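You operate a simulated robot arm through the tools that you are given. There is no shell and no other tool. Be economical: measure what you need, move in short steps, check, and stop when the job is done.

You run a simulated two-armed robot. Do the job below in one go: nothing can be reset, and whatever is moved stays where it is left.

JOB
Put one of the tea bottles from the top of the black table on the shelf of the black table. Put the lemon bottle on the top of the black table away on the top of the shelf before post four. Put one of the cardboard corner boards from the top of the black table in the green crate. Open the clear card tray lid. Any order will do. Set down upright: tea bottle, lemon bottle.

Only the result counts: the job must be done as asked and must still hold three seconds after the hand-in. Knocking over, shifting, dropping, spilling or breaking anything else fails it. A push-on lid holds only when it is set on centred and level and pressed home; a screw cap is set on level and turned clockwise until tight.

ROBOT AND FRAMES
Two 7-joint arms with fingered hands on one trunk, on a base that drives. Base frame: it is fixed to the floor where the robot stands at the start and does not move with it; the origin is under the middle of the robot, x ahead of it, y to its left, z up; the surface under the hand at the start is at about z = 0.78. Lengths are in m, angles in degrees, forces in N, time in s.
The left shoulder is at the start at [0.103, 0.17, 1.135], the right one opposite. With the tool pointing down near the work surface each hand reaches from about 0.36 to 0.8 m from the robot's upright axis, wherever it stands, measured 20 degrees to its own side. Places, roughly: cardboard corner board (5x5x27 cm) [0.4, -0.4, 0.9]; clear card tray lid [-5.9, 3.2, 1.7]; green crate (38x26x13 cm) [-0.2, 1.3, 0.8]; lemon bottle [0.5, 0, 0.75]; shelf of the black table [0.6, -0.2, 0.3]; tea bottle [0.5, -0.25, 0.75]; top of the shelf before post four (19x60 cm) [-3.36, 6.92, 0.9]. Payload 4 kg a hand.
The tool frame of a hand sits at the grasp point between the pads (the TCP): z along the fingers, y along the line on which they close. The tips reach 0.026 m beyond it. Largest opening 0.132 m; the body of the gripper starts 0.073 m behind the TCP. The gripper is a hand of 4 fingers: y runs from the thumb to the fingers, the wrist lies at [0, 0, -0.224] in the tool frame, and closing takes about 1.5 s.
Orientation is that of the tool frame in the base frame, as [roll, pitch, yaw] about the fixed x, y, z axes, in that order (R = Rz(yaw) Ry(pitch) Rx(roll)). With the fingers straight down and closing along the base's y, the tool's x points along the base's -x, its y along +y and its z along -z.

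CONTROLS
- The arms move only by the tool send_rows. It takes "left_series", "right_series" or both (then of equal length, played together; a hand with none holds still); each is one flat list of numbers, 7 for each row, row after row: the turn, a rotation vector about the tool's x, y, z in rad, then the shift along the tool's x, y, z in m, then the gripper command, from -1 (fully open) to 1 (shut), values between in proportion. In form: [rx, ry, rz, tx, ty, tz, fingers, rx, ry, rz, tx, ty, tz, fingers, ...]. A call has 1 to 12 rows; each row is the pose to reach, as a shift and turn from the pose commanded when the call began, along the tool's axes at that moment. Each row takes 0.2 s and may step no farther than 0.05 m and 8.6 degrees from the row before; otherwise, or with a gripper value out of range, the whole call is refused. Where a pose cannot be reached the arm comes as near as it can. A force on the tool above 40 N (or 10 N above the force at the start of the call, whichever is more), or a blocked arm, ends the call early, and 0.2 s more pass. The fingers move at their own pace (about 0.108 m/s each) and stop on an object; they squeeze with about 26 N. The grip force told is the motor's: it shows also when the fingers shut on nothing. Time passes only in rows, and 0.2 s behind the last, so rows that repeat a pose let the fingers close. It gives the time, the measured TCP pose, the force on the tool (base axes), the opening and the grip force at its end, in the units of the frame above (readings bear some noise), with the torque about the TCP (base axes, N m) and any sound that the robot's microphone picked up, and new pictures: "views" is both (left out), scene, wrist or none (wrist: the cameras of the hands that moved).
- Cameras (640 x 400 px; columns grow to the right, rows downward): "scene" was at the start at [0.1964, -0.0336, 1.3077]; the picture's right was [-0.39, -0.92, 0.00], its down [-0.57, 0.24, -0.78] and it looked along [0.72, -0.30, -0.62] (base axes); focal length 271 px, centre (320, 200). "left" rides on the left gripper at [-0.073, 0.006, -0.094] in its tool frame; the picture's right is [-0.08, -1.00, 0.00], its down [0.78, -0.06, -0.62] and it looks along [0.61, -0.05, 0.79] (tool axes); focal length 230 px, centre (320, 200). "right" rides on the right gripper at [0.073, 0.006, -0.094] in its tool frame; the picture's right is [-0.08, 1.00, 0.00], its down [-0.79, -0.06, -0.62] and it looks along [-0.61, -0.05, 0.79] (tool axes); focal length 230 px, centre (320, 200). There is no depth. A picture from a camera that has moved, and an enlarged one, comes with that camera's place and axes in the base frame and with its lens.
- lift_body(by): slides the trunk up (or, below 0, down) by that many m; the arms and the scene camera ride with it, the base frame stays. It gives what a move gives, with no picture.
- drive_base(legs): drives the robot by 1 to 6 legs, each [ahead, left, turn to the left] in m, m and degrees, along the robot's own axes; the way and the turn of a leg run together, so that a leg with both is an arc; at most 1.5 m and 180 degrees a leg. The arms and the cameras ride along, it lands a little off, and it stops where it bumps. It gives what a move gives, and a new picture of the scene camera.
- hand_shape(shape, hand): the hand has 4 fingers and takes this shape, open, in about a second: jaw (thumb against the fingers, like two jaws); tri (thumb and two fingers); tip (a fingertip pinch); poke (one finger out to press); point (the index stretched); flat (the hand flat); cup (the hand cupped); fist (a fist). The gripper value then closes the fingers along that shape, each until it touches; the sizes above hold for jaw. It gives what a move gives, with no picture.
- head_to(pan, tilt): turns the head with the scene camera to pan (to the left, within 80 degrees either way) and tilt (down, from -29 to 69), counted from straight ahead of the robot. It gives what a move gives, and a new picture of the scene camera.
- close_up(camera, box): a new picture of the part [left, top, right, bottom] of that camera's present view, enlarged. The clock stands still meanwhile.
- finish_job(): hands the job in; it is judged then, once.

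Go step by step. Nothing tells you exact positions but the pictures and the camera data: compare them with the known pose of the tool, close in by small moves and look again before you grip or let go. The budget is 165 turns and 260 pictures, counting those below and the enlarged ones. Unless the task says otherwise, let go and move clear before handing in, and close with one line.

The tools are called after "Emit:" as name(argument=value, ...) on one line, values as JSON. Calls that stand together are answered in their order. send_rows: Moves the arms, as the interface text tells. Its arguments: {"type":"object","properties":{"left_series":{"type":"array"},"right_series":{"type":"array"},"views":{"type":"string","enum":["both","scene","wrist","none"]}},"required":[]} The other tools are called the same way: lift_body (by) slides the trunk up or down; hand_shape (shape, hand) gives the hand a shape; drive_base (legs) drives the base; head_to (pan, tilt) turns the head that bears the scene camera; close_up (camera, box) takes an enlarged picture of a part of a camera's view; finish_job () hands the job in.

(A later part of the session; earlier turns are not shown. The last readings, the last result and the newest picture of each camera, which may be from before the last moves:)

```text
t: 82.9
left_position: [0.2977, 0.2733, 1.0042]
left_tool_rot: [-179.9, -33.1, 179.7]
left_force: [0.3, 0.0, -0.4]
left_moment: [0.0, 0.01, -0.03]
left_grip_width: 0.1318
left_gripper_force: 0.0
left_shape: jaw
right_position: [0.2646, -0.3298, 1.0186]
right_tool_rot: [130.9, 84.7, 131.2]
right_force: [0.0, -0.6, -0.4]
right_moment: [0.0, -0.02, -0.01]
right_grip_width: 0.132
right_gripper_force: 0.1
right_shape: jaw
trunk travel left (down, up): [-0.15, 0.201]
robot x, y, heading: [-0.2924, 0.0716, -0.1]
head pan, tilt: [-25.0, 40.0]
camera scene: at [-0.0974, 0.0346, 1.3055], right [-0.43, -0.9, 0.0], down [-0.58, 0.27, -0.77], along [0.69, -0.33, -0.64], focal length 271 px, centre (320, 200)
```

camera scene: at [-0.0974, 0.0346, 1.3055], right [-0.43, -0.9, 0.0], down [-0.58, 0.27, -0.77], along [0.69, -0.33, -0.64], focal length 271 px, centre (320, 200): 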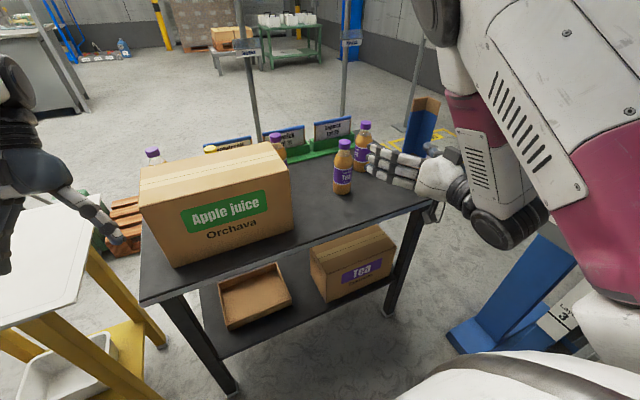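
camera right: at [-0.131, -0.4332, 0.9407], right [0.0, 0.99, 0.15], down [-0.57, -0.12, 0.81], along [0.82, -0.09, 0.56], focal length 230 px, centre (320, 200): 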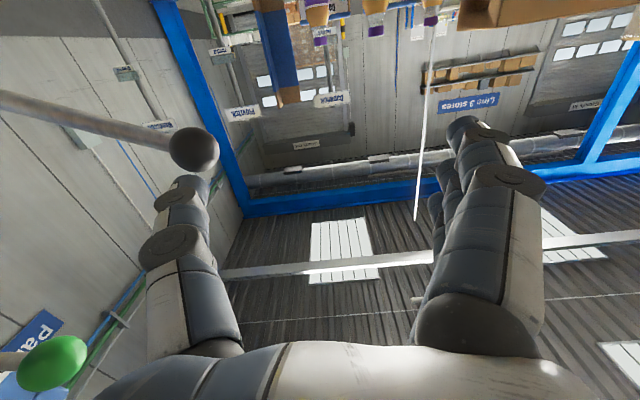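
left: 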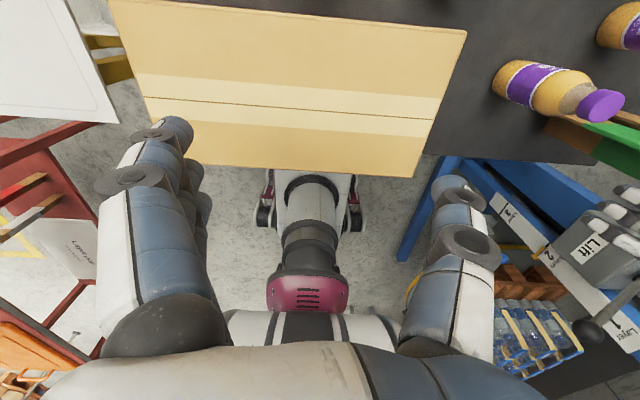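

Bottle confirmed near (0.515, -0.324). I lower the hand in front of the table to z≈0.885 and advance partway.

Emit:
send_rows(right_series=[0, 0, 0, 0.045, -0.002, 0, -1, 0, 0, 0, 0.09, -0.004, 0, -1, 0, 0, 0, 0.13, -0.004, 0, -1, 0, 0, 0, 0.13, -0.004, 0.04, -1, 0, 0, 0, 0.13, -0.004, 0.08, -1, 0, 0, 0, 0.13, -0.004, 0.12, -1, 0, 0, 0, 0.13, -0.004, 0.14, -1], views="both")

Emit:
close_up(camera="scene", box=[300, 100, 460, 220])

```text
t: 84.5
left_position: [0.2973, 0.2736, 1.004]
left_tool_rot: [180.0, -33.0, 179.7]
left_force: [0.0, 0.2, 0.0]
left_moment: [-0.01, 0.01, -0.01]
left_grip_width: 0.1318
left_gripper_force: 0.0
left_shape: jaw
right_position: [0.4015, -0.3248, 0.8803]
right_tool_rot: [130.7, 84.5, 131.1]
right_force: [-0.8, 0.5, 0.2]
right_moment: [0.0, -0.02, -0.02]
right_grip_width: 0.1319
right_gripper_force: 0.0
right_shape: jaw
trunk travel left (down, up): [-0.15, 0.201]
robot x, y, heading: [-0.2888, 0.0716, -0.4]
head pan, tilt: [-25.0, 40.0]
camera scene: at [-0.0974, 0.0345, 1.3055], right [-0.43, -0.9, 0.0], down [-0.58, 0.27, -0.77], along [0.69, -0.33, -0.64], focal length 271 px, centre (320, 200)
camera right: at [0.3034, -0.3138, 0.8137], right [0.0, 0.99, 0.15], down [-0.57, -0.12, 0.81], along [0.82, -0.09, 0.56], focal length 230 px, centre (320, 200)
```

scene: 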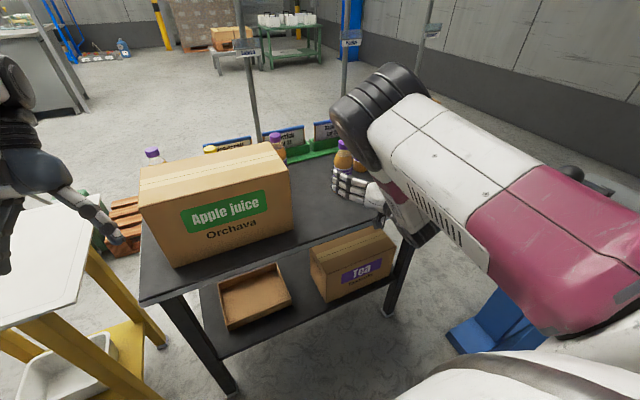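
right: 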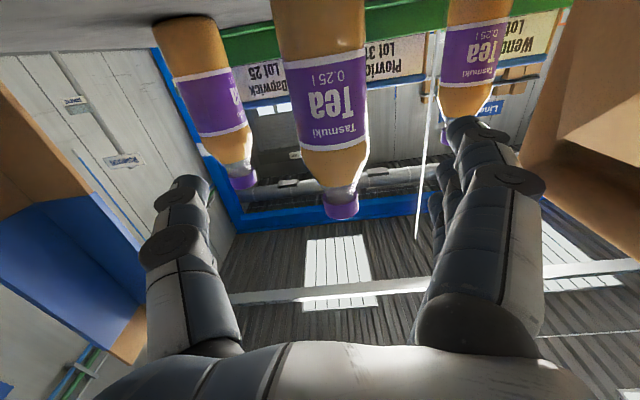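

```text
3.33 times, centred on (380, 160) of scene
camera zoom: at [-0.0974, 0.0345, 1.3055], right [-0.43, -0.9, 0.0], down [-0.58, 0.27, -0.77], along [0.69, -0.33, -0.64], focal length 903 px, centre (120, 333)
```

zoom: 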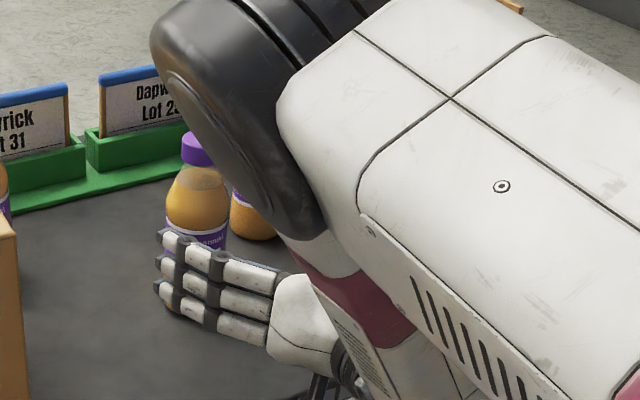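

The bottle is centred between the fingers, about 0.10 m ahead, with the grip at label height. I advance and close.

Emit:
send_rows(right_series=[0, 0, 0, 0, 0.004, 0.035, -1, 0, 0, 0, 0, 0.006, 0.07, -1, 0, 0, 0, 0, 0.006, 0.095, -1, 0, 0, 0, 0, 0.006, 0.095, -0.4, 0, 0, 0, 0, 0.006, 0.095, 0, 0, 0, 0, 0, 0.006, 0.095, 0.3, 0, 0, 0, 0, 0.006, 0.095, 0.6, 0, 0, 0, 0, 0.006, 0.095, 1, 0, 0, 0, 0, 0.006, 0.095, 1, 0, 0, 0, 0, 0.006, 0.095, 1], views="both")

```text
t: 86.7
left_position: [0.2974, 0.2727, 1.0035]
left_tool_rot: [-180.0, -32.9, 179.9]
left_force: [-0.2, 0.8, -0.1]
left_moment: [-0.01, -0.03, -0.03]
left_grip_width: 0.1319
left_gripper_force: 0.0
left_shape: jaw
right_position: [0.493, -0.3188, 0.8735]
right_tool_rot: [130.8, 84.6, 131.2]
right_force: [0.3, -0.9, 0.3]
right_moment: [-0.03, -0.05, 0.01]
right_grip_width: 0.0256
right_gripper_force: 25.5
right_shape: jaw
trunk travel left (down, up): [-0.15, 0.201]
robot x, y, heading: [-0.2869, 0.0721, -0.2]
head pan, tilt: [-25.0, 40.0]
camera scene: at [-0.0974, 0.0344, 1.3055], right [-0.43, -0.9, 0.0], down [-0.58, 0.27, -0.77], along [0.69, -0.33, -0.64], focal length 271 px, centre (320, 200)
camera right: at [0.3969, -0.3086, 0.8076], right [0.0, 0.99, 0.15], down [-0.57, -0.12, 0.81], along [0.82, -0.09, 0.56], focal length 230 px, centre (320, 200)
```

scene: 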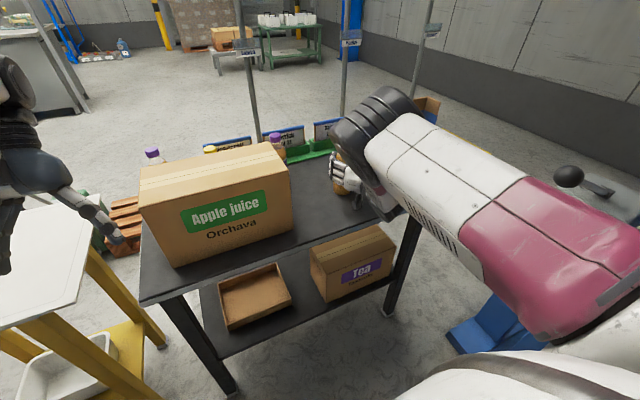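
right: 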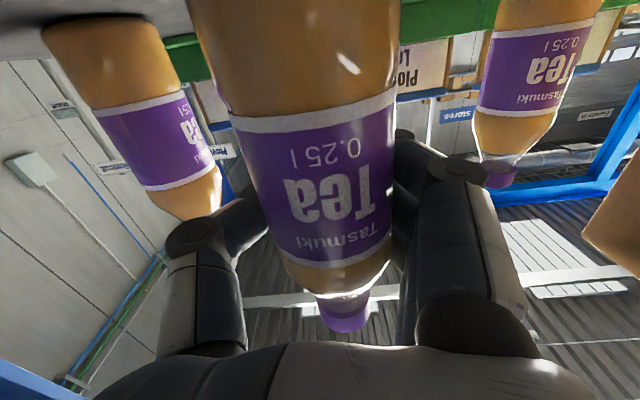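

The fingers wrap the bottle. I lift 5 cm and check it's held and upright.

Emit:
send_rows(right_series=[0, 0, 0, -0.015, 0, 0, 1, 0, 0, 0, -0.03, 0, 0, 1, 0, 0, 0, -0.05, 0, 0, 1, 0, 0, 0, -0.06, 0, 0, 1], views="both")

```text
t: 87.7
left_position: [0.2979, 0.2723, 1.0044]
left_tool_rot: [180.0, -33.0, 179.8]
left_force: [0.1, 0.0, -0.1]
left_moment: [0.0, -0.02, -0.01]
left_grip_width: 0.1322
left_gripper_force: 0.1
left_shape: jaw
right_position: [0.4953, -0.3229, 0.9343]
right_tool_rot: [131.1, 84.6, 131.5]
right_force: [-0.3, 0.3, -2.5]
right_moment: [-0.01, -0.03, 0.01]
right_grip_width: 0.0254
right_gripper_force: 26.0
right_shape: jaw
trunk travel left (down, up): [-0.15, 0.201]
robot x, y, heading: [-0.2937, 0.073, -0.5]
head pan, tilt: [-25.0, 40.0]
camera scene: at [-0.0973, 0.0344, 1.3055], right [-0.43, -0.9, 0.0], down [-0.58, 0.27, -0.77], along [0.69, -0.33, -0.64], focal length 271 px, centre (320, 200)
camera right: at [0.3995, -0.3123, 0.8673], right [0.0, 0.99, 0.15], down [-0.57, -0.12, 0.82], along [0.82, -0.09, 0.56], focal length 230 px, centre (320, 200)
```

scene: 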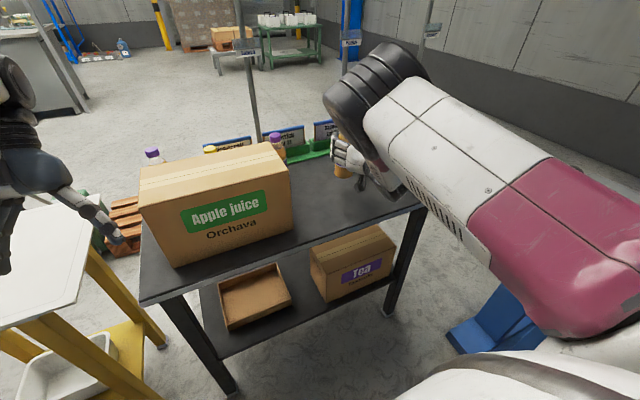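
right: 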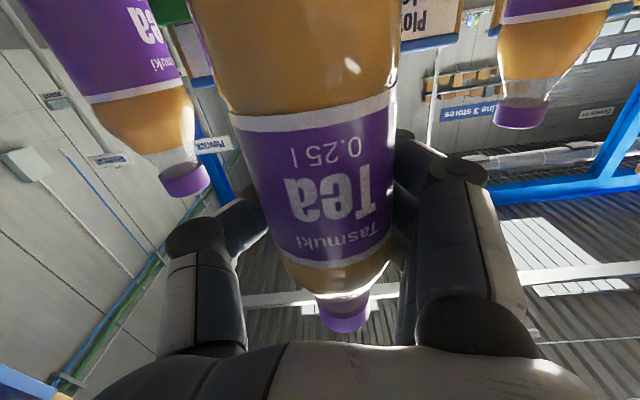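

Held firmly (base of bottle is ~0.104 below TCP). I back the base off, then lower the trunk and arm in front of the shelf.

Emit:
drive_base(legs=[[-0.34, 0, 0]])

Emit:
send_rows(right_series=[0, 0, 0, 0.04, 0.03, 0, 1, 0, 0, 0, 0.08, 0.06, 0, 1, 0, 0, 0, 0.12, 0.09, 0, 1, 0, 0, 0, 0.16, 0.12, 0, 1], left_series=[0, 0, 0, 0.008, 0, -0.04, -1, 0, 0, 0, 0.016, 0, -0.08, -1, 0, 0, 0, 0.024, 0, -0.12, -1, 0, 0, 0, 0.03, 0, -0.138, -1], views="none")

Emit:
lift_body(by=-0.15)

Emit:
head_to(pan=0, tilt=45)

```text
t: 89.9
left_position: [-0.04, 0.2768, 1.0033]
left_tool_rot: [180.0, -33.0, -179.9]
left_force: [-0.6, 0.0, -0.9]
left_moment: [0.03, 0.01, -0.04]
left_grip_width: 0.1319
left_gripper_force: 0.1
left_shape: jaw
right_position: [0.1612, -0.3179, 0.9342]
right_tool_rot: [130.9, 84.6, 131.4]
right_force: [-0.8, 0.5, -2.8]
right_moment: [-0.01, 0.0, 0.03]
right_grip_width: 0.0256
right_gripper_force: 25.9
right_shape: jaw
trunk travel left (down, up): [-0.15, 0.201]
robot x, y, heading: [-0.6285, 0.0694, 0.1]
head pan, tilt: [-25.0, 40.0]
camera scene: at [-0.4339, 0.036, 1.3055], right [-0.42, -0.91, 0.0], down [-0.58, 0.27, -0.77], along [0.69, -0.32, -0.64], focal length 271 px, centre (320, 200)
```

scene: 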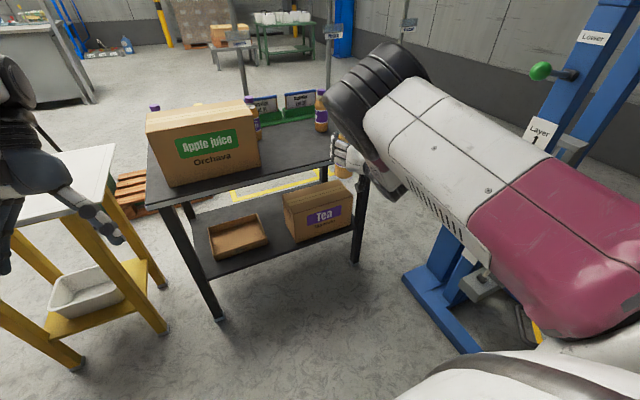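

```text
t: 90.9
left_position: [-0.0356, 0.2945, 1.1066]
left_tool_rot: [180.0, -33.2, 180.0]
left_force: [0.2, 0.0, -0.7]
left_moment: [0.0, 0.08, -0.01]
left_grip_width: 0.1318
left_gripper_force: 0.0
left_shape: jaw
left hand out of reach, approached as far as the arm can: row 2, 3, 4
right_position: [0.1507, -0.1848, 0.7813]
right_tool_rot: [132.5, 84.5, 133.1]
right_force: [0.5, -0.3, -3.4]
right_moment: [0.03, -0.09, -0.01]
right_grip_width: 0.0255
right_gripper_force: 26.3
right_shape: jaw
trunk travel left (down, up): [-0.15, 0.201]
robot x, y, heading: [-0.6236, 0.0695, -0.1]
head pan, tilt: [-25.0, 40.0]
```

```text
t: 92.7
left_position: [-0.0121, 0.2976, 0.8935]
left_tool_rot: [-179.3, -42.3, -179.7]
left_force: [-0.8, -0.3, -0.1]
left_moment: [0.0, -0.03, 0.01]
left_grip_width: 0.1318
left_gripper_force: 0.1
left_shape: jaw
right_position: [0.1452, -0.2309, 0.6291]
right_tool_rot: [138.6, 84.7, 135.3]
right_force: [-0.6, 0.0, -3.0]
right_moment: [0.01, -0.03, 0.0]
right_grip_width: 0.0252
right_gripper_force: 26.0
right_shape: jaw
trunk travel left (down, up): [0.0, 0.351]
robot x, y, heading: [-0.6265, 0.076, -0.1]
head pan, tilt: [-25.0, 40.0]
```

```text
t: 93.5
left_position: [-0.0118, 0.2979, 0.8905]
left_tool_rot: [-179.3, -42.5, -179.7]
left_force: [-0.2, 0.1, -1.3]
left_moment: [0.0, 0.02, 0.0]
left_grip_width: 0.1321
left_gripper_force: 0.0
left_shape: jaw
right_position: [0.1466, -0.2294, 0.6317]
right_tool_rot: [133.9, 84.7, 130.3]
right_force: [-0.2, 0.5, -2.2]
right_moment: [-0.04, -0.06, 0.01]
right_grip_width: 0.0253
right_gripper_force: 26.8
right_shape: jaw
trunk travel left (down, up): [0.0, 0.351]
robot x, y, heading: [-0.6304, 0.0746, -0.0]
head pan, tilt: [0.0, 45.0]
camera scene: at [-0.2753, 0.0721, 1.1226], right [0.0, -1.0, 0.0], down [-0.71, 0.0, -0.71], along [0.71, 0.0, -0.71], focal length 271 px, centre (320, 200)
```

scene: 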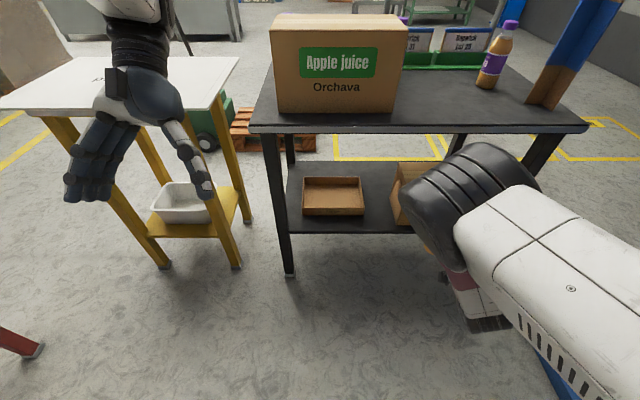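

I lower the hand further toward shelf height and look at the elbow.

Emit:
send_rows(right_series=[0, 0, 0, 0.045, 0.01, 0, 1, 0, 0, 0, 0.09, 0.02, 0, 1, 0, 0, 0, 0.135, 0.03, 0, 1, 0, 0, 0, 0.17, 0.03, 0, 1, 0, 0, 0, 0.195, 0.03, 0, 1, 0, 0, 0, 0.195, 0.03, 0, 1], views="both")

Emit:
head_to(pan=-15, tilt=60)

```text
t: 94.9
left_position: [-0.0119, 0.2972, 0.8913]
left_tool_rot: [-179.4, -42.5, -179.8]
left_force: [-0.2, -0.2, 0.1]
left_moment: [0.02, 0.0, 0.0]
left_grip_width: 0.1316
left_gripper_force: 0.1
left_shape: jaw
right_position: [0.1378, -0.1417, 0.4399]
right_tool_rot: [131.3, 84.5, 132.0]
right_force: [0.1, 0.1, -1.7]
right_moment: [0.0, -0.03, -0.02]
right_grip_width: 0.0252
right_gripper_force: 25.5
right_shape: jaw
trunk travel left (down, up): [0.0, 0.351]
robot x, y, heading: [-0.6267, 0.0725, -0.1]
head pan, tilt: [0.0, 45.0]
camera scene: at [-0.2754, 0.0721, 1.1227], right [0.0, -1.0, 0.0], down [-0.71, 0.0, -0.71], along [0.71, 0.0, -0.71], focal length 271 px, centre (320, 200)
camera right: at [0.0414, -0.1326, 0.3729], right [0.0, 0.99, 0.15], down [-0.57, -0.12, 0.82], along [0.82, -0.08, 0.56], focal length 230 px, centre (320, 200)
```

scene: 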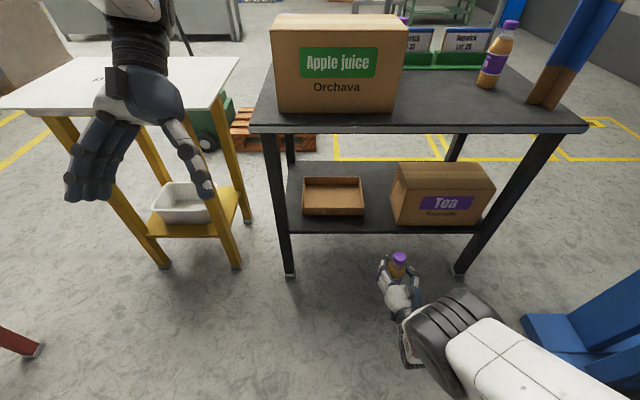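
right: 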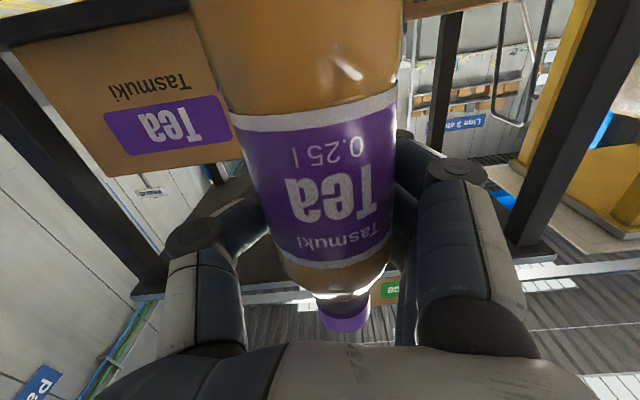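

```text
t: 95.7
left_position: [-0.0112, 0.2959, 0.8913]
left_tool_rot: [-179.3, -42.5, -179.7]
left_force: [0.2, -0.5, -0.5]
left_moment: [-0.03, 0.0, -0.03]
left_grip_width: 0.1319
left_gripper_force: 0.0
left_shape: jaw
right_position: [0.1368, -0.1417, 0.4395]
right_tool_rot: [131.2, 84.6, 131.7]
right_force: [-0.3, 0.4, -3.0]
right_moment: [0.01, -0.04, -0.01]
right_grip_width: 0.025
right_gripper_force: 26.3
right_shape: jaw
trunk travel left (down, up): [0.0, 0.351]
robot x, y, heading: [-0.6299, 0.0738, 0.2]
head pan, tilt: [-15.0, 60.0]
camera scene: at [-0.2922, 0.0549, 1.1031], right [-0.26, -0.97, 0.0], down [-0.84, 0.22, -0.5], along [0.48, -0.13, -0.87], focal length 271 px, centre (320, 200)
```

scene: 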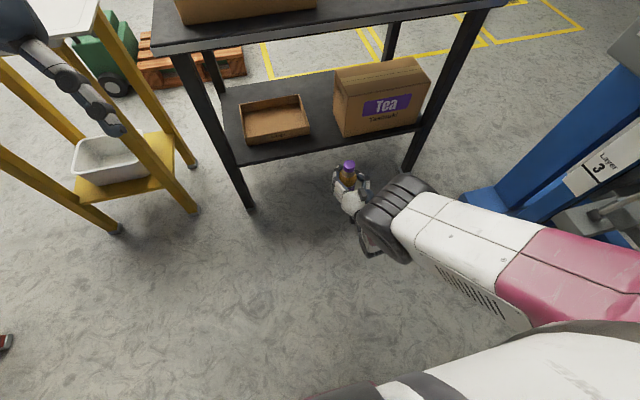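

The arm fits well, elbow to the side. I drive forward, stopping just short of the final spot.

Emit:
drive_base(legs=[[0.27, 0, 0]])

Emit:
close_up(camera="scene", box=[160, 80, 480, 280])

```text
t: 97.6
left_position: [0.2585, 0.2976, 0.8907]
left_tool_rot: [-179.3, -42.6, -179.7]
left_force: [-0.1, -0.4, 0.5]
left_moment: [-0.01, 0.02, -0.01]
left_grip_width: 0.1317
left_gripper_force: 0.1
left_shape: jaw
right_position: [0.4063, -0.1423, 0.4394]
right_tool_rot: [131.5, 84.6, 132.1]
right_force: [-0.7, 0.8, -3.0]
right_moment: [-0.02, -0.06, -0.03]
right_grip_width: 0.0252
right_gripper_force: 26.2
right_shape: jaw
trunk travel left (down, up): [0.0, 0.351]
robot x, y, heading: [-0.3596, 0.0741, 0.1]
head pan, tilt: [-15.0, 60.0]
camera scene: at [-0.0232, 0.0553, 1.1029], right [-0.26, -0.97, 0.0], down [-0.84, 0.22, -0.5], along [0.48, -0.13, -0.87], focal length 271 px, centre (320, 200)
```

scene: 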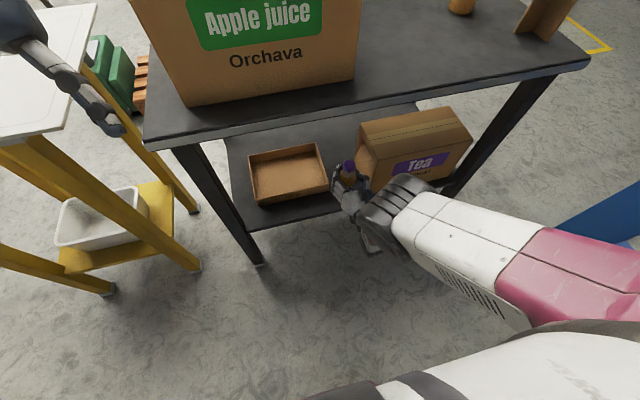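

```text
2.00 times, centred on (320, 180) of scene
camera zoom: at [-0.0232, 0.0553, 1.1029], right [-0.26, -0.97, 0.0], down [-0.84, 0.22, -0.5], along [0.48, -0.13, -0.87], focal length 542 px, centre (320, 240)
```

zoom: 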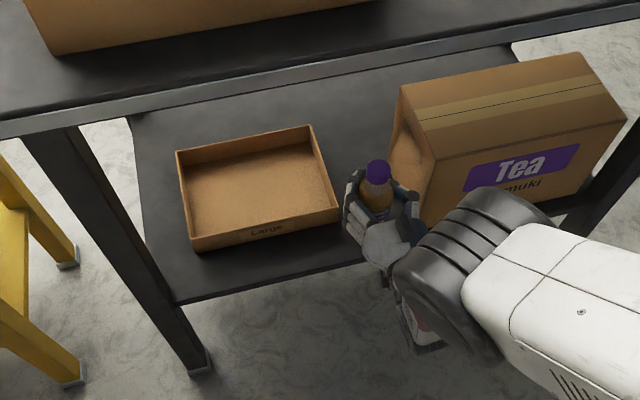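

Gap is clear: tray corner ≈(0.447,-0.10), box corner ≈(0.41,-0.24), shelf edge ≈0.362. I nudge to x≈0.435 and lower until near contact.

Emit:
send_rows(right_series=[0, 0, 0, 0, -0.005, 0.015, 1, 0, 0, 0, 0, -0.012, 0.03, 1, 0, 0, 0, 0.01, -0.012, 0.03, 1, 0, 0, 0, 0.02, -0.012, 0.03, 1, 0, 0, 0, 0.025, -0.012, 0.03, 1, 0, 0, 0, 0.025, -0.012, 0.03, 1], views="both")

```text
t: 99.0
left_position: [0.2561, 0.2986, 0.8928]
left_tool_rot: [-179.2, -42.3, -179.7]
left_force: [0.2, 0.5, -0.6]
left_moment: [0.02, 0.01, 0.02]
left_grip_width: 0.1318
left_gripper_force: 0.1
left_shape: jaw
right_position: [0.4368, -0.1517, 0.4138]
right_tool_rot: [129.5, 84.8, 130.1]
right_force: [-0.1, 0.3, 5.7]
right_moment: [-0.06, 0.02, 0.01]
right_grip_width: 0.0253
right_gripper_force: 25.9
right_shape: jaw
trunk travel left (down, up): [0.0, 0.351]
robot x, y, heading: [-0.357, 0.0704, 0.2]
head pan, tilt: [-15.0, 60.0]
camera scene: at [-0.0246, 0.0556, 1.1036], right [-0.26, -0.97, 0.0], down [-0.84, 0.22, -0.5], along [0.48, -0.13, -0.87], focal length 271 px, centre (320, 200)
camera right: at [0.3402, -0.1421, 0.3472], right [-0.01, 0.99, 0.15], down [-0.57, -0.12, 0.81], along [0.82, -0.08, 0.56], focal length 230 px, centre (320, 200)
```

scene: 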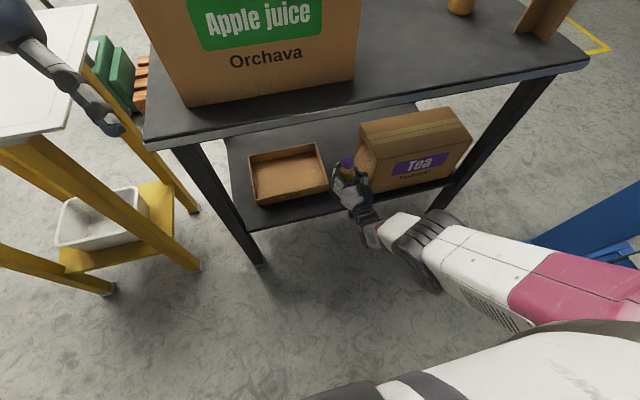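
right: 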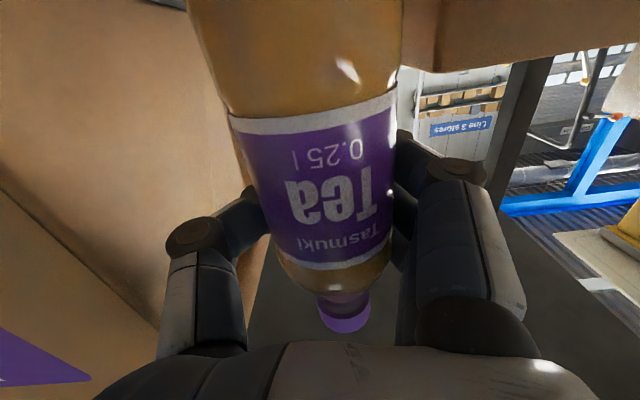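

Contact with the shelf is felt and the bottle is upright. I release with a limited opening (box close to the thumb) and look.

Emit:
send_rows(right_series=[0, 0, 0, -0.002, 0, 0, 0.6, 0, 0, 0, -0.002, 0, 0, 0.3, 0, 0, 0, -0.002, 0, 0, 0, 0, 0, 0, -0.002, 0, 0, -0.2, 0, 0, 0, -0.002, 0, 0, -0.35, 0, 0, 0, -0.002, 0, 0, -0.35], views="both")

```text
t: 100.4
left_position: [0.257, 0.2987, 0.8912]
left_tool_rot: [-179.1, -42.5, -179.8]
left_force: [-0.8, -1.2, 0.9]
left_moment: [0.0, 0.02, -0.01]
left_grip_width: 0.1319
left_gripper_force: 0.1
left_shape: jaw
right_position: [0.4347, -0.1508, 0.414]
right_tool_rot: [131.4, 84.6, 132.0]
right_force: [-0.7, 3.9, -1.5]
right_moment: [0.1, -0.1, -0.22]
right_grip_width: 0.0885
right_gripper_force: 0.0
right_shape: jaw
trunk travel left (down, up): [0.0, 0.351]
robot x, y, heading: [-0.3557, 0.0718, -0.1]
head pan, tilt: [-15.0, 60.0]
camera scene: at [-0.0237, 0.0555, 1.1031], right [-0.26, -0.97, 0.0], down [-0.84, 0.22, -0.5], along [0.48, -0.13, -0.87], focal length 271 px, centre (320, 200)
camera right: at [0.3389, -0.1417, 0.3471], right [0.0, 0.99, 0.15], down [-0.57, -0.12, 0.82], along [0.82, -0.08, 0.56], focal length 230 px, centre (320, 200)
```

scene: 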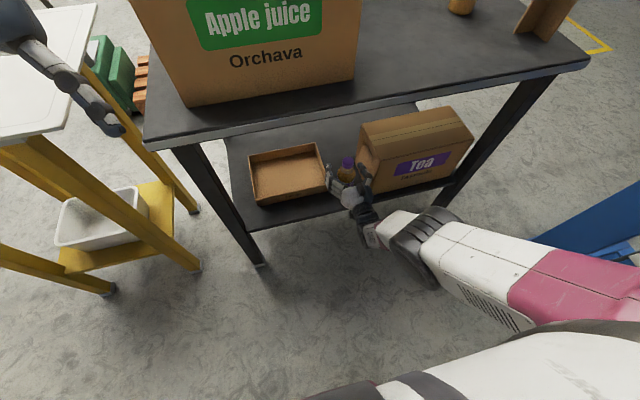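
right: 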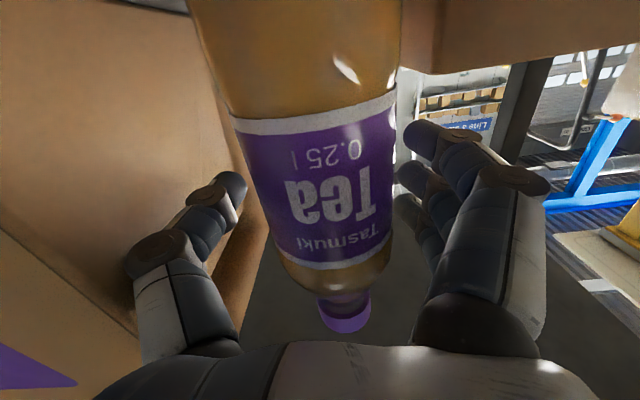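

Released and standing. I withdraw straight back.

Emit:
send_rows(right_series=[0, 0, 0, 0, 0.003, 0, -0.27, 0, 0, 0, 0, 0.003, -0.03, -0.27, 0, 0, 0, 0, 0.003, -0.065, -0.27, 0, 0, 0, 0, 0.003, -0.1, -0.27, 0, 0, 0, 0, 0.003, -0.14, -0.27], views="both")

Emit:
drive_base(legs=[[-0.3, 0, 0]])

Emit:
head_to(pan=-5, tilt=45)

```text
t: 101.6
left_position: [0.2563, 0.2989, 0.8914]
left_tool_rot: [-179.2, -42.4, -179.7]
left_force: [0.3, 0.3, -1.1]
left_moment: [0.01, 0.02, -0.01]
left_grip_width: 0.1318
left_gripper_force: 0.1
left_shape: jaw
right_position: [0.2942, -0.1507, 0.4231]
right_tool_rot: [130.8, 84.6, 131.6]
right_force: [0.0, -0.4, 0.1]
right_moment: [0.0, 0.0, 0.01]
right_grip_width: 0.0842
right_gripper_force: 0.2
right_shape: jaw
trunk travel left (down, up): [0.0, 0.351]
robot x, y, heading: [-0.3586, 0.0736, 0.2]
head pan, tilt: [-15.0, 60.0]
camera scene: at [-0.0238, 0.0554, 1.1032], right [-0.26, -0.97, 0.0], down [-0.84, 0.22, -0.5], along [0.48, -0.13, -0.87], focal length 271 px, centre (320, 200)
camera right: at [0.1981, -0.1406, 0.3563], right [0.0, 0.99, 0.15], down [-0.57, -0.12, 0.81], along [0.82, -0.08, 0.56], focal length 230 px, centre (320, 200)
```

scene: 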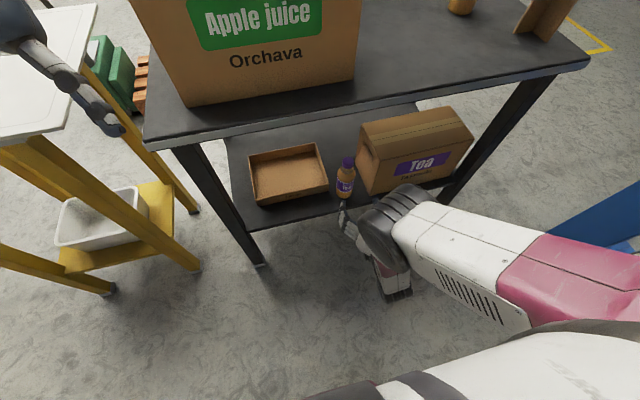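
right: 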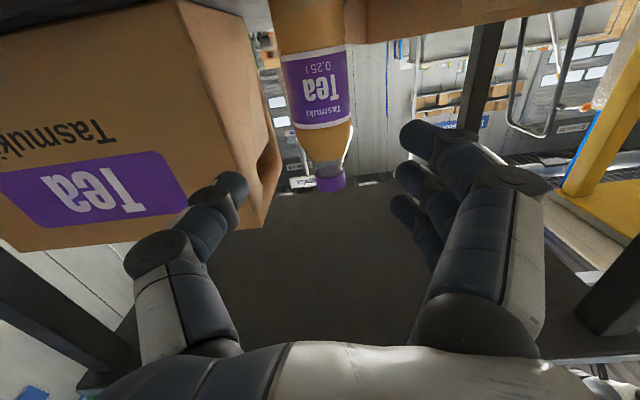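

```text
t: 103.7
left_position: [-0.0391, 0.2976, 0.8913]
left_tool_rot: [-179.2, -42.5, -179.7]
left_force: [0.3, -0.7, -0.3]
left_moment: [-0.01, -0.01, -0.01]
left_grip_width: 0.132
left_gripper_force: 0.0
left_shape: jaw
right_position: [-0.0028, -0.1507, 0.4233]
right_tool_rot: [130.9, 84.6, 131.6]
right_force: [0.0, -0.2, -0.1]
right_moment: [-0.02, 0.0, -0.01]
right_grip_width: 0.0844
right_gripper_force: 0.0
right_shape: jaw
trunk travel left (down, up): [0.0, 0.351]
robot x, y, heading: [-0.6537, 0.075, -0.0]
head pan, tilt: [-15.0, 60.0]
camera scene: at [-0.3207, 0.055, 1.1033], right [-0.26, -0.97, 0.0], down [-0.84, 0.22, -0.5], along [0.48, -0.13, -0.87], focal length 271 px, centre (320, 200)
```

scene: 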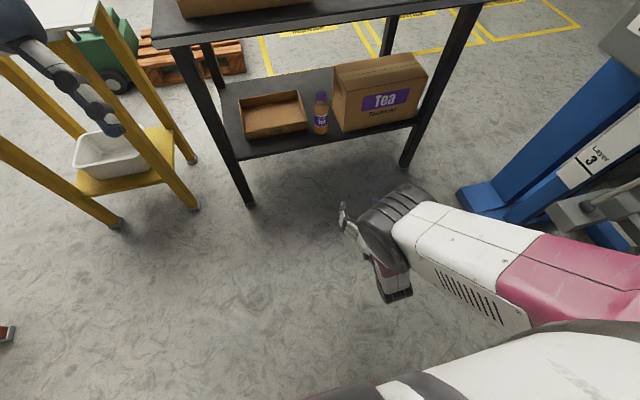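

```text
t: 104.4
left_position: [-0.0387, 0.2989, 0.8918]
left_tool_rot: [-179.0, -42.4, -179.7]
left_force: [0.7, -0.5, -0.4]
left_moment: [0.0, 0.01, 0.01]
left_grip_width: 0.1319
left_gripper_force: 0.0
left_shape: jaw
right_position: [-0.002, -0.1506, 0.4236]
right_tool_rot: [131.1, 84.6, 131.7]
right_force: [-0.5, -0.1, 0.0]
right_moment: [-0.01, -0.02, -0.02]
right_grip_width: 0.0842
right_gripper_force: 0.1
right_shape: jaw
trunk travel left (down, up): [0.0, 0.351]
robot x, y, heading: [-0.6563, 0.0703, 0.5]
head pan, tilt: [-5.0, 45.0]
camera scene: at [-0.3038, 0.0652, 1.1226], right [-0.09, -1.0, 0.0], down [-0.7, 0.06, -0.71], along [0.7, -0.06, -0.71], focal length 271 px, centre (320, 200)
```

scene: 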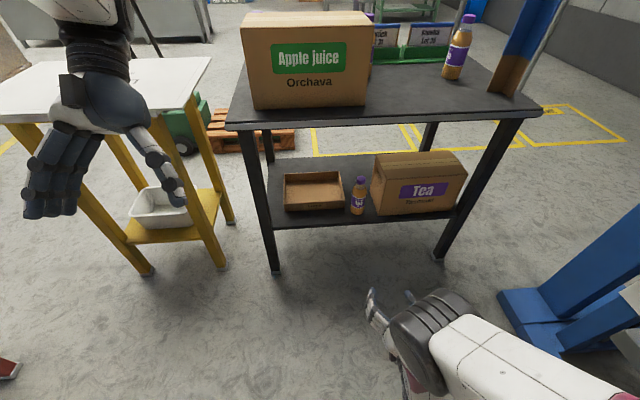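

The tea bottle stands well on the shelf. Next the lemon bottle, which I place at about (0.607, 0.027) behind the carton: I raise the trunk, tuck the right arm up, and bring the left hand fingers-down.

Emit:
lift_body(by=0.17)

Emit:
send_rows(right_series=[0, 0, 0, -0.035, -0.02, -0.02, -0.27, 0, 0, 0, -0.07, -0.04, -0.04, -0.27, 0, 0, 0, -0.105, -0.06, -0.06, -0.27, 0, 0, 0, -0.14, -0.08, -0.08, -0.27, 0, 0, 0, -0.175, -0.1, -0.1, -0.27, 0, 0, 0, -0.21, -0.12, -0.12, -0.27, 0, 0, 0, -0.245, -0.14, -0.14, -0.27, 0, 0, 0, -0.28, -0.16, -0.16, -0.27, 0, 0, 0, -0.315, -0.18, -0.18, -0.27, 0, 0, 0, -0.35, -0.2, -0.2, -0.27], left_series=[0, 0.14, 0, -0.014, -0.02, -0.015, -1, 0, 0.28, 0, -0.028, -0.04, -0.03, -1, 0, 0.42, 0, -0.042, -0.06, -0.045, -1, 0, 0.56, 0, -0.056, -0.08, -0.06, -1, 0, 0.7, 0, -0.068, -0.1, -0.074, -1, 0, 0.74, 0, -0.068, -0.1, -0.074, -1, 0, 0.74, 0, -0.068, -0.1, -0.074, -1, 0, 0.74, 0, -0.068, -0.1, -0.074, -1, 0, 0.74, 0, -0.068, -0.1, -0.074, -1, 0, 0.74, 0, -0.068, -0.1, -0.074, -1], views="scene")

```text
t: 106.3
left_position: [-0.0911, 0.2986, 1.1806]
left_tool_rot: [-179.1, -28.6, -179.8]
left_force: [0.3, -0.1, -0.7]
left_moment: [0.01, 0.06, 0.0]
left_grip_width: 0.1321
left_gripper_force: 0.1
left_shape: jaw
right_position: [-0.0029, -0.1499, 0.5905]
right_tool_rot: [132.0, 84.5, 132.7]
right_force: [-0.4, -0.3, 0.2]
right_moment: [0.0, 0.0, 0.01]
right_grip_width: 0.0845
right_gripper_force: 0.2
right_shape: jaw
trunk travel left (down, up): [-0.17, 0.181]
robot x, y, heading: [-0.6538, 0.0707, 0.3]
head pan, tilt: [-5.0, 45.0]
```

```text
t: 108.5
left_position: [-0.266, 0.2089, 1.1312]
left_tool_rot: [-174.6, -69.0, 176.3]
left_force: [-0.6, -0.2, 0.1]
left_moment: [-0.01, 0.0, 0.01]
left_grip_width: 0.1322
left_gripper_force: 0.1
left_shape: jaw
left hand out of reach, approached as far as the arm can: row 1, 2, 3, 4, 5, 6, 7, 8, 9, 10
right_position: [-0.1779, -0.3785, 0.9425]
right_tool_rot: [131.0, 84.7, 131.4]
right_force: [0.1, 0.8, 0.8]
right_moment: [0.02, 0.02, -0.01]
right_grip_width: 0.0843
right_gripper_force: 0.2
right_shape: jaw
trunk travel left (down, up): [-0.17, 0.181]
robot x, y, heading: [-0.6581, 0.0731, 0.1]
head pan, tilt: [-5.0, 45.0]
camera scene: at [-0.4758, 0.0662, 1.3196], right [-0.09, -1.0, 0.0], down [-0.7, 0.06, -0.71], along [0.7, -0.06, -0.71], focal length 271 px, centre (320, 200)
```

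scene: 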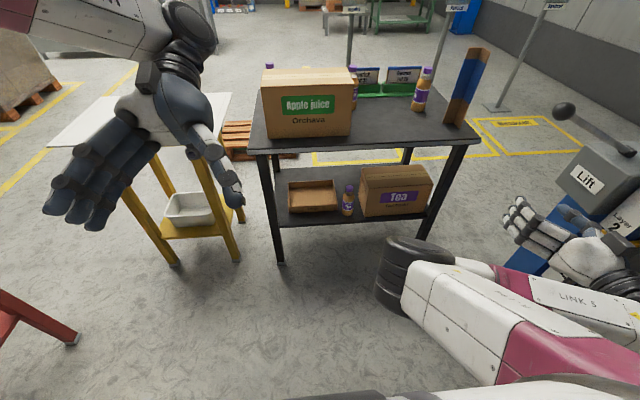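

The left hand had tilted backward (fingers pointing toward me); I rotate it the other way to fingers-down, and pull the right hand further back.

Emit:
send_rows(left_series=[0, -0.14, 0, 0.005, 0, -0.01, -1, 0, -0.28, 0, 0.01, 0, -0.02, -1, 0, -0.42, 0, 0.015, 0, -0.03, -1, 0, -0.56, 0, 0.02, 0, -0.04, -1, 0, -0.7, 0, 0.025, 0, -0.05, -1, 0, -0.84, 0, 0.029, 0, -0.065, -1, 0, -0.98, 0, 0.029, 0, -0.065, -1, 0, -1.1, 0, 0.029, 0, -0.065, -1, 0, -1.2, 0, 0.029, 0, -0.065, -1, 0, -1.2, 0, 0.029, 0, -0.065, -1], right_series=[0, 0, 0, 0, 0, -0.03, 0, 0, 0, 0, 0, 0, -0.06, 0.5, 0, 0, 0, -0.02, 0, -0.09, 1, 0, 0, 0, -0.04, 0, -0.12, 1, 0, 0, 0, -0.06, 0, -0.15, 1, 0, 0, 0, -0.06, 0, -0.15, 1, 0, 0, 0, -0.06, 0, -0.15, 1, 0, 0, 0, -0.06, 0, -0.15, 1, 0, 0, 0, -0.06, 0, -0.15, 1, 0, 0, 0, -0.06, 0, -0.15, 1], views="scene")

```text
t: 110.7
left_position: [-0.2101, 0.2118, 1.1779]
left_tool_rot: [-179.1, -1.9, -179.3]
left_force: [-0.8, 0.3, 0.5]
left_moment: [-0.02, 0.03, -0.04]
left_grip_width: 0.132
left_gripper_force: 0.0
left_shape: jaw
right_position: [-0.3239, -0.3903, 1.004]
right_tool_rot: [130.6, 84.6, 131.2]
right_force: [-0.3, 0.0, -0.6]
right_moment: [0.02, -0.01, -0.01]
right_grip_width: 0.0
right_gripper_force: 25.9
right_shape: jaw
right hand out of reach, approached as far as the arm can: row 5, 6, 7, 8, 9, 10
trunk travel left (down, up): [-0.17, 0.181]
robot x, y, heading: [-0.6566, 0.0737, 0.1]
head pan, tilt: [-5.0, 45.0]
camera scene: at [-0.4753, 0.0646, 1.3194], right [-0.09, -1.0, 0.0], down [-0.7, 0.06, -0.71], along [0.7, -0.06, -0.71], focal length 271 px, centre (320, 200)
```

scene: 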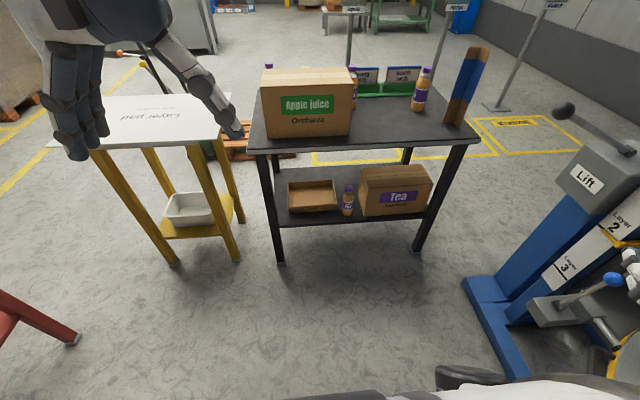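

Left hand is fingers-down at z 1.18. I drive up to the table.

Emit:
drive_base(legs=[[0.6, 0, 0]])

Emit:
head_to(pan=0, tilt=45)

```text
t: 114.1
left_position: [0.3897, 0.2163, 1.1783]
left_tool_rot: [-179.2, -2.1, -179.1]
left_force: [-0.5, 0.2, -0.5]
left_moment: [0.02, 0.02, 0.01]
left_grip_width: 0.1321
left_gripper_force: 0.1
left_shape: jaw
right_position: [0.2776, -0.3863, 1.005]
right_tool_rot: [130.8, 84.8, 131.8]
right_force: [-0.7, -0.4, -0.1]
right_moment: [0.02, -0.02, 0.0]
right_grip_width: 0.0001
right_gripper_force: 26.0
right_shape: jaw
trunk travel left (down, up): [-0.17, 0.181]
robot x, y, heading: [-0.053, 0.0735, 0.5]
head pan, tilt: [-5.0, 45.0]
camera scene: at [0.1247, 0.0681, 1.3194], right [-0.08, -1.0, 0.0], down [-0.7, 0.06, -0.71], along [0.7, -0.06, -0.71], focal length 271 px, centre (320, 200)
```

scene: 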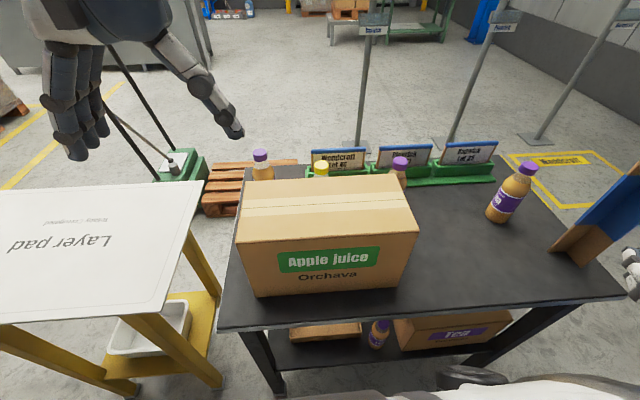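

```text
t: 114.8
left_position: [0.3901, 0.2159, 1.1793]
left_tool_rot: [-179.2, -2.1, -179.2]
left_force: [0.5, 1.0, 0.2]
left_moment: [-0.05, -0.04, 0.02]
left_grip_width: 0.1321
left_gripper_force: 0.0
left_shape: jaw
right_position: [0.2779, -0.3869, 1.0049]
right_tool_rot: [130.6, 84.6, 131.5]
right_force: [-0.8, 0.1, -0.5]
right_moment: [0.01, 0.0, 0.0]
right_grip_width: 0.0
right_gripper_force: 26.0
right_shape: jaw
trunk travel left (down, up): [-0.17, 0.181]
robot x, y, heading: [-0.0566, 0.0781, 0.3]
head pan, tilt: [0.0, 45.0]
camera scene: at [0.1245, 0.0752, 1.3195], right [0.01, -1.0, 0.0], down [-0.71, 0.0, -0.71], along [0.71, 0.0, -0.71], focal length 271 px, centre (320, 200)
```

scene: 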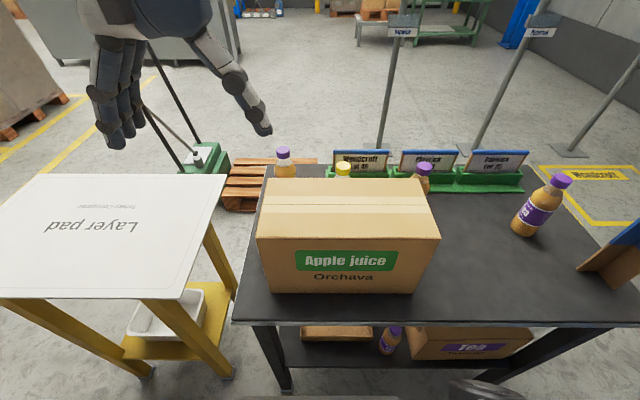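

Lemon cap confirmed at (0.61, 0.025), top z≈0.94. I bring the left hand above it.

Emit:
send_rows(left_series=[0, 0, 0, -0.033, -0.032, 0, -0.5, 0, 0, 0, -0.066, -0.064, 0, -0.5, 0, 0, 0, -0.099, -0.096, 0, -0.5, 0, 0, 0, -0.132, -0.128, 0, -0.5, 0, 0, 0, -0.165, -0.16, 0, -0.5, 0, 0, 0, -0.198, -0.19, 0, -0.5, 0, 0.03, 0, -0.215, -0.19, 0.03, -0.5, 0, 0.03, 0, -0.215, -0.19, 0.06, -0.5, 0, 0.03, 0, -0.215, -0.19, 0.06, -0.5], views="both")

```text
t: 117.0
left_position: [0.6164, 0.0845, 1.1339]
left_tool_rot: [-176.6, -3.2, -173.8]
left_force: [-0.7, 0.5, -0.3]
left_moment: [-0.03, -0.02, -0.01]
left_grip_width: 0.0994
left_gripper_force: 0.0
left_shape: jaw
left hand out of reach, approached as far as the arm can: row 6, 7, 8, 9
right_position: [0.278, -0.3864, 1.0054]
right_tool_rot: [130.7, 84.7, 131.8]
right_force: [0.1, -0.8, 0.7]
right_moment: [0.01, -0.01, -0.02]
right_grip_width: 0.0
right_gripper_force: 25.3
right_shape: jaw
trunk travel left (down, up): [-0.17, 0.181]
robot x, y, heading: [-0.0544, 0.0721, 0.4]
head pan, tilt: [0.0, 45.0]
stopped in row 9 (left hand): the arm was blocked; the commanded pose is now the measured one
camera scene: at [0.1244, 0.0761, 1.3196], right [0.01, -1.0, 0.0], down [-0.71, -0.01, -0.71], along [0.71, 0.0, -0.71], focal length 271 px, centre (320, 200)
camera left: at [0.6931, 0.1057, 1.2226], right [0.19, -0.98, 0.05], down [-0.74, -0.1, 0.66], along [-0.64, -0.16, -0.75], focal length 230 px, centre (320, 200)
```

scene: 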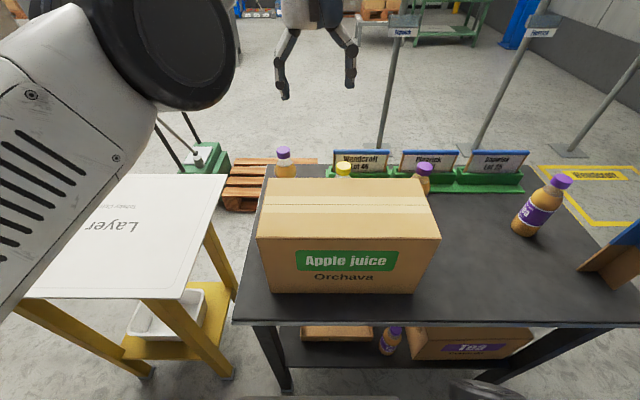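
left: 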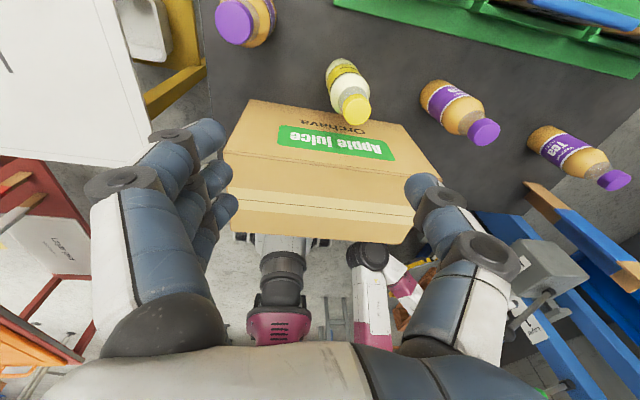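

Lemon at (0.605, 0.027); the left hand needs 6 cm more to the right, so I strafe the base.

Emit:
drive_base(legs=[[-0.02, -0.075, 0]])

Emit:
send_rows(left_series=[0, 0.03, 0, 0, 0, 0.03, -0.5, 0, 0.05, -0.03, 0, 0, 0.06, -0.5, 0, 0.05, -0.06, 0, 0, 0.09, -0.5, 0, 0.05, -0.08, 0, 0, 0.11, -0.5, 0, 0.05, -0.08, 0, 0, 0.11, -0.5], views="both")

```text
t: 118.3
left_position: [0.5966, 0.0104, 1.1333]
left_tool_rot: [-176.6, -3.2, -174.0]
left_force: [-0.5, -0.5, 0.6]
left_moment: [0.06, 0.01, -0.02]
left_grip_width: 0.0992
left_gripper_force: 0.1
left_shape: jaw
right_position: [0.26, -0.4595, 1.0041]
right_tool_rot: [130.3, 84.6, 131.5]
right_force: [0.6, 0.3, 0.0]
right_moment: [0.01, 0.01, -0.03]
right_grip_width: 0.0
right_gripper_force: 25.7
right_shape: jaw
trunk travel left (down, up): [-0.17, 0.181]
robot x, y, heading: [-0.076, 0.0006, 0.2]
head pan, tilt: [0.0, 45.0]
camera scene: at [0.1053, 0.0008, 1.3195], right [0.01, -1.0, 0.0], down [-0.71, 0.0, -0.71], along [0.71, 0.0, -0.71], focal length 271 px, centre (320, 200)
```

scene: 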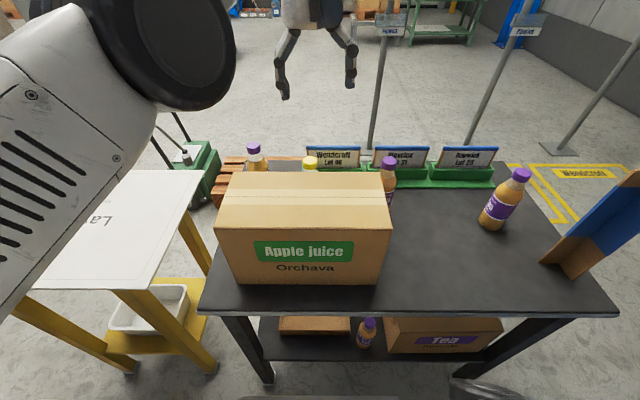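

```text
t: 119.5
left_position: [0.5903, 0.0035, 1.0243]
left_tool_rot: [-177.1, -6.3, -169.5]
left_force: [0.4, 0.3, -0.2]
left_moment: [0.02, 0.01, 0.01]
left_grip_width: 0.0989
left_gripper_force: 0.1
left_shape: jaw
right_position: [0.2601, -0.4602, 1.0043]
right_tool_rot: [130.6, 84.6, 131.6]
right_force: [0.6, -0.9, 0.3]
right_moment: [0.0, 0.0, 0.02]
right_grip_width: 0.0
right_gripper_force: 26.1
right_shape: jaw
trunk travel left (down, up): [-0.17, 0.181]
robot x, y, heading: [-0.0754, 0.0034, 0.7]
head pan, tilt: [0.0, 45.0]
camera scene: at [0.1054, 0.0014, 1.3195], right [0.01, -1.0, 0.0], down [-0.71, 0.0, -0.71], along [0.71, 0.0, -0.71], focal length 271 px, centre (320, 200)
camera left: at [0.671, 0.0296, 1.1088], right [0.26, -0.96, 0.04], down [-0.69, -0.16, 0.7], along [-0.67, -0.21, -0.71], focal length 230 px, centre (320, 200)
```

scene: 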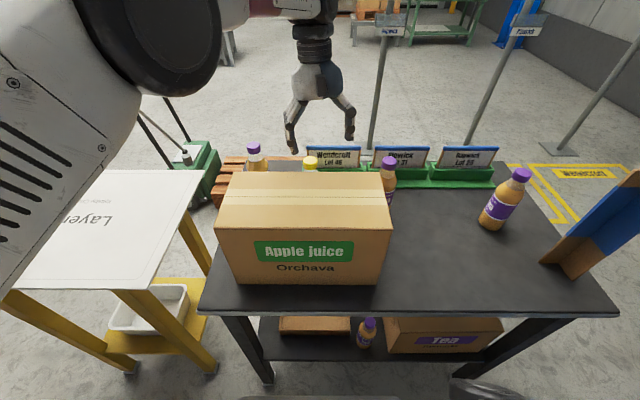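
left: 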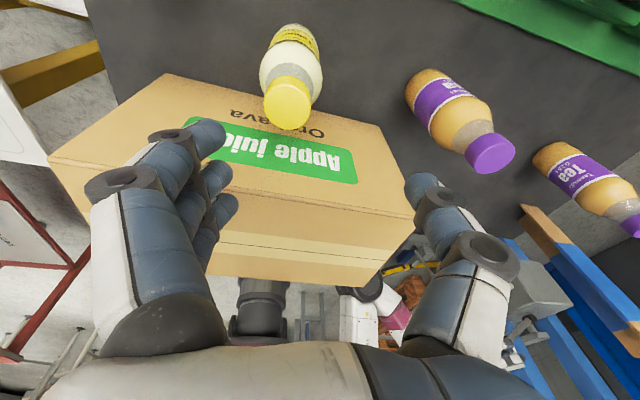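

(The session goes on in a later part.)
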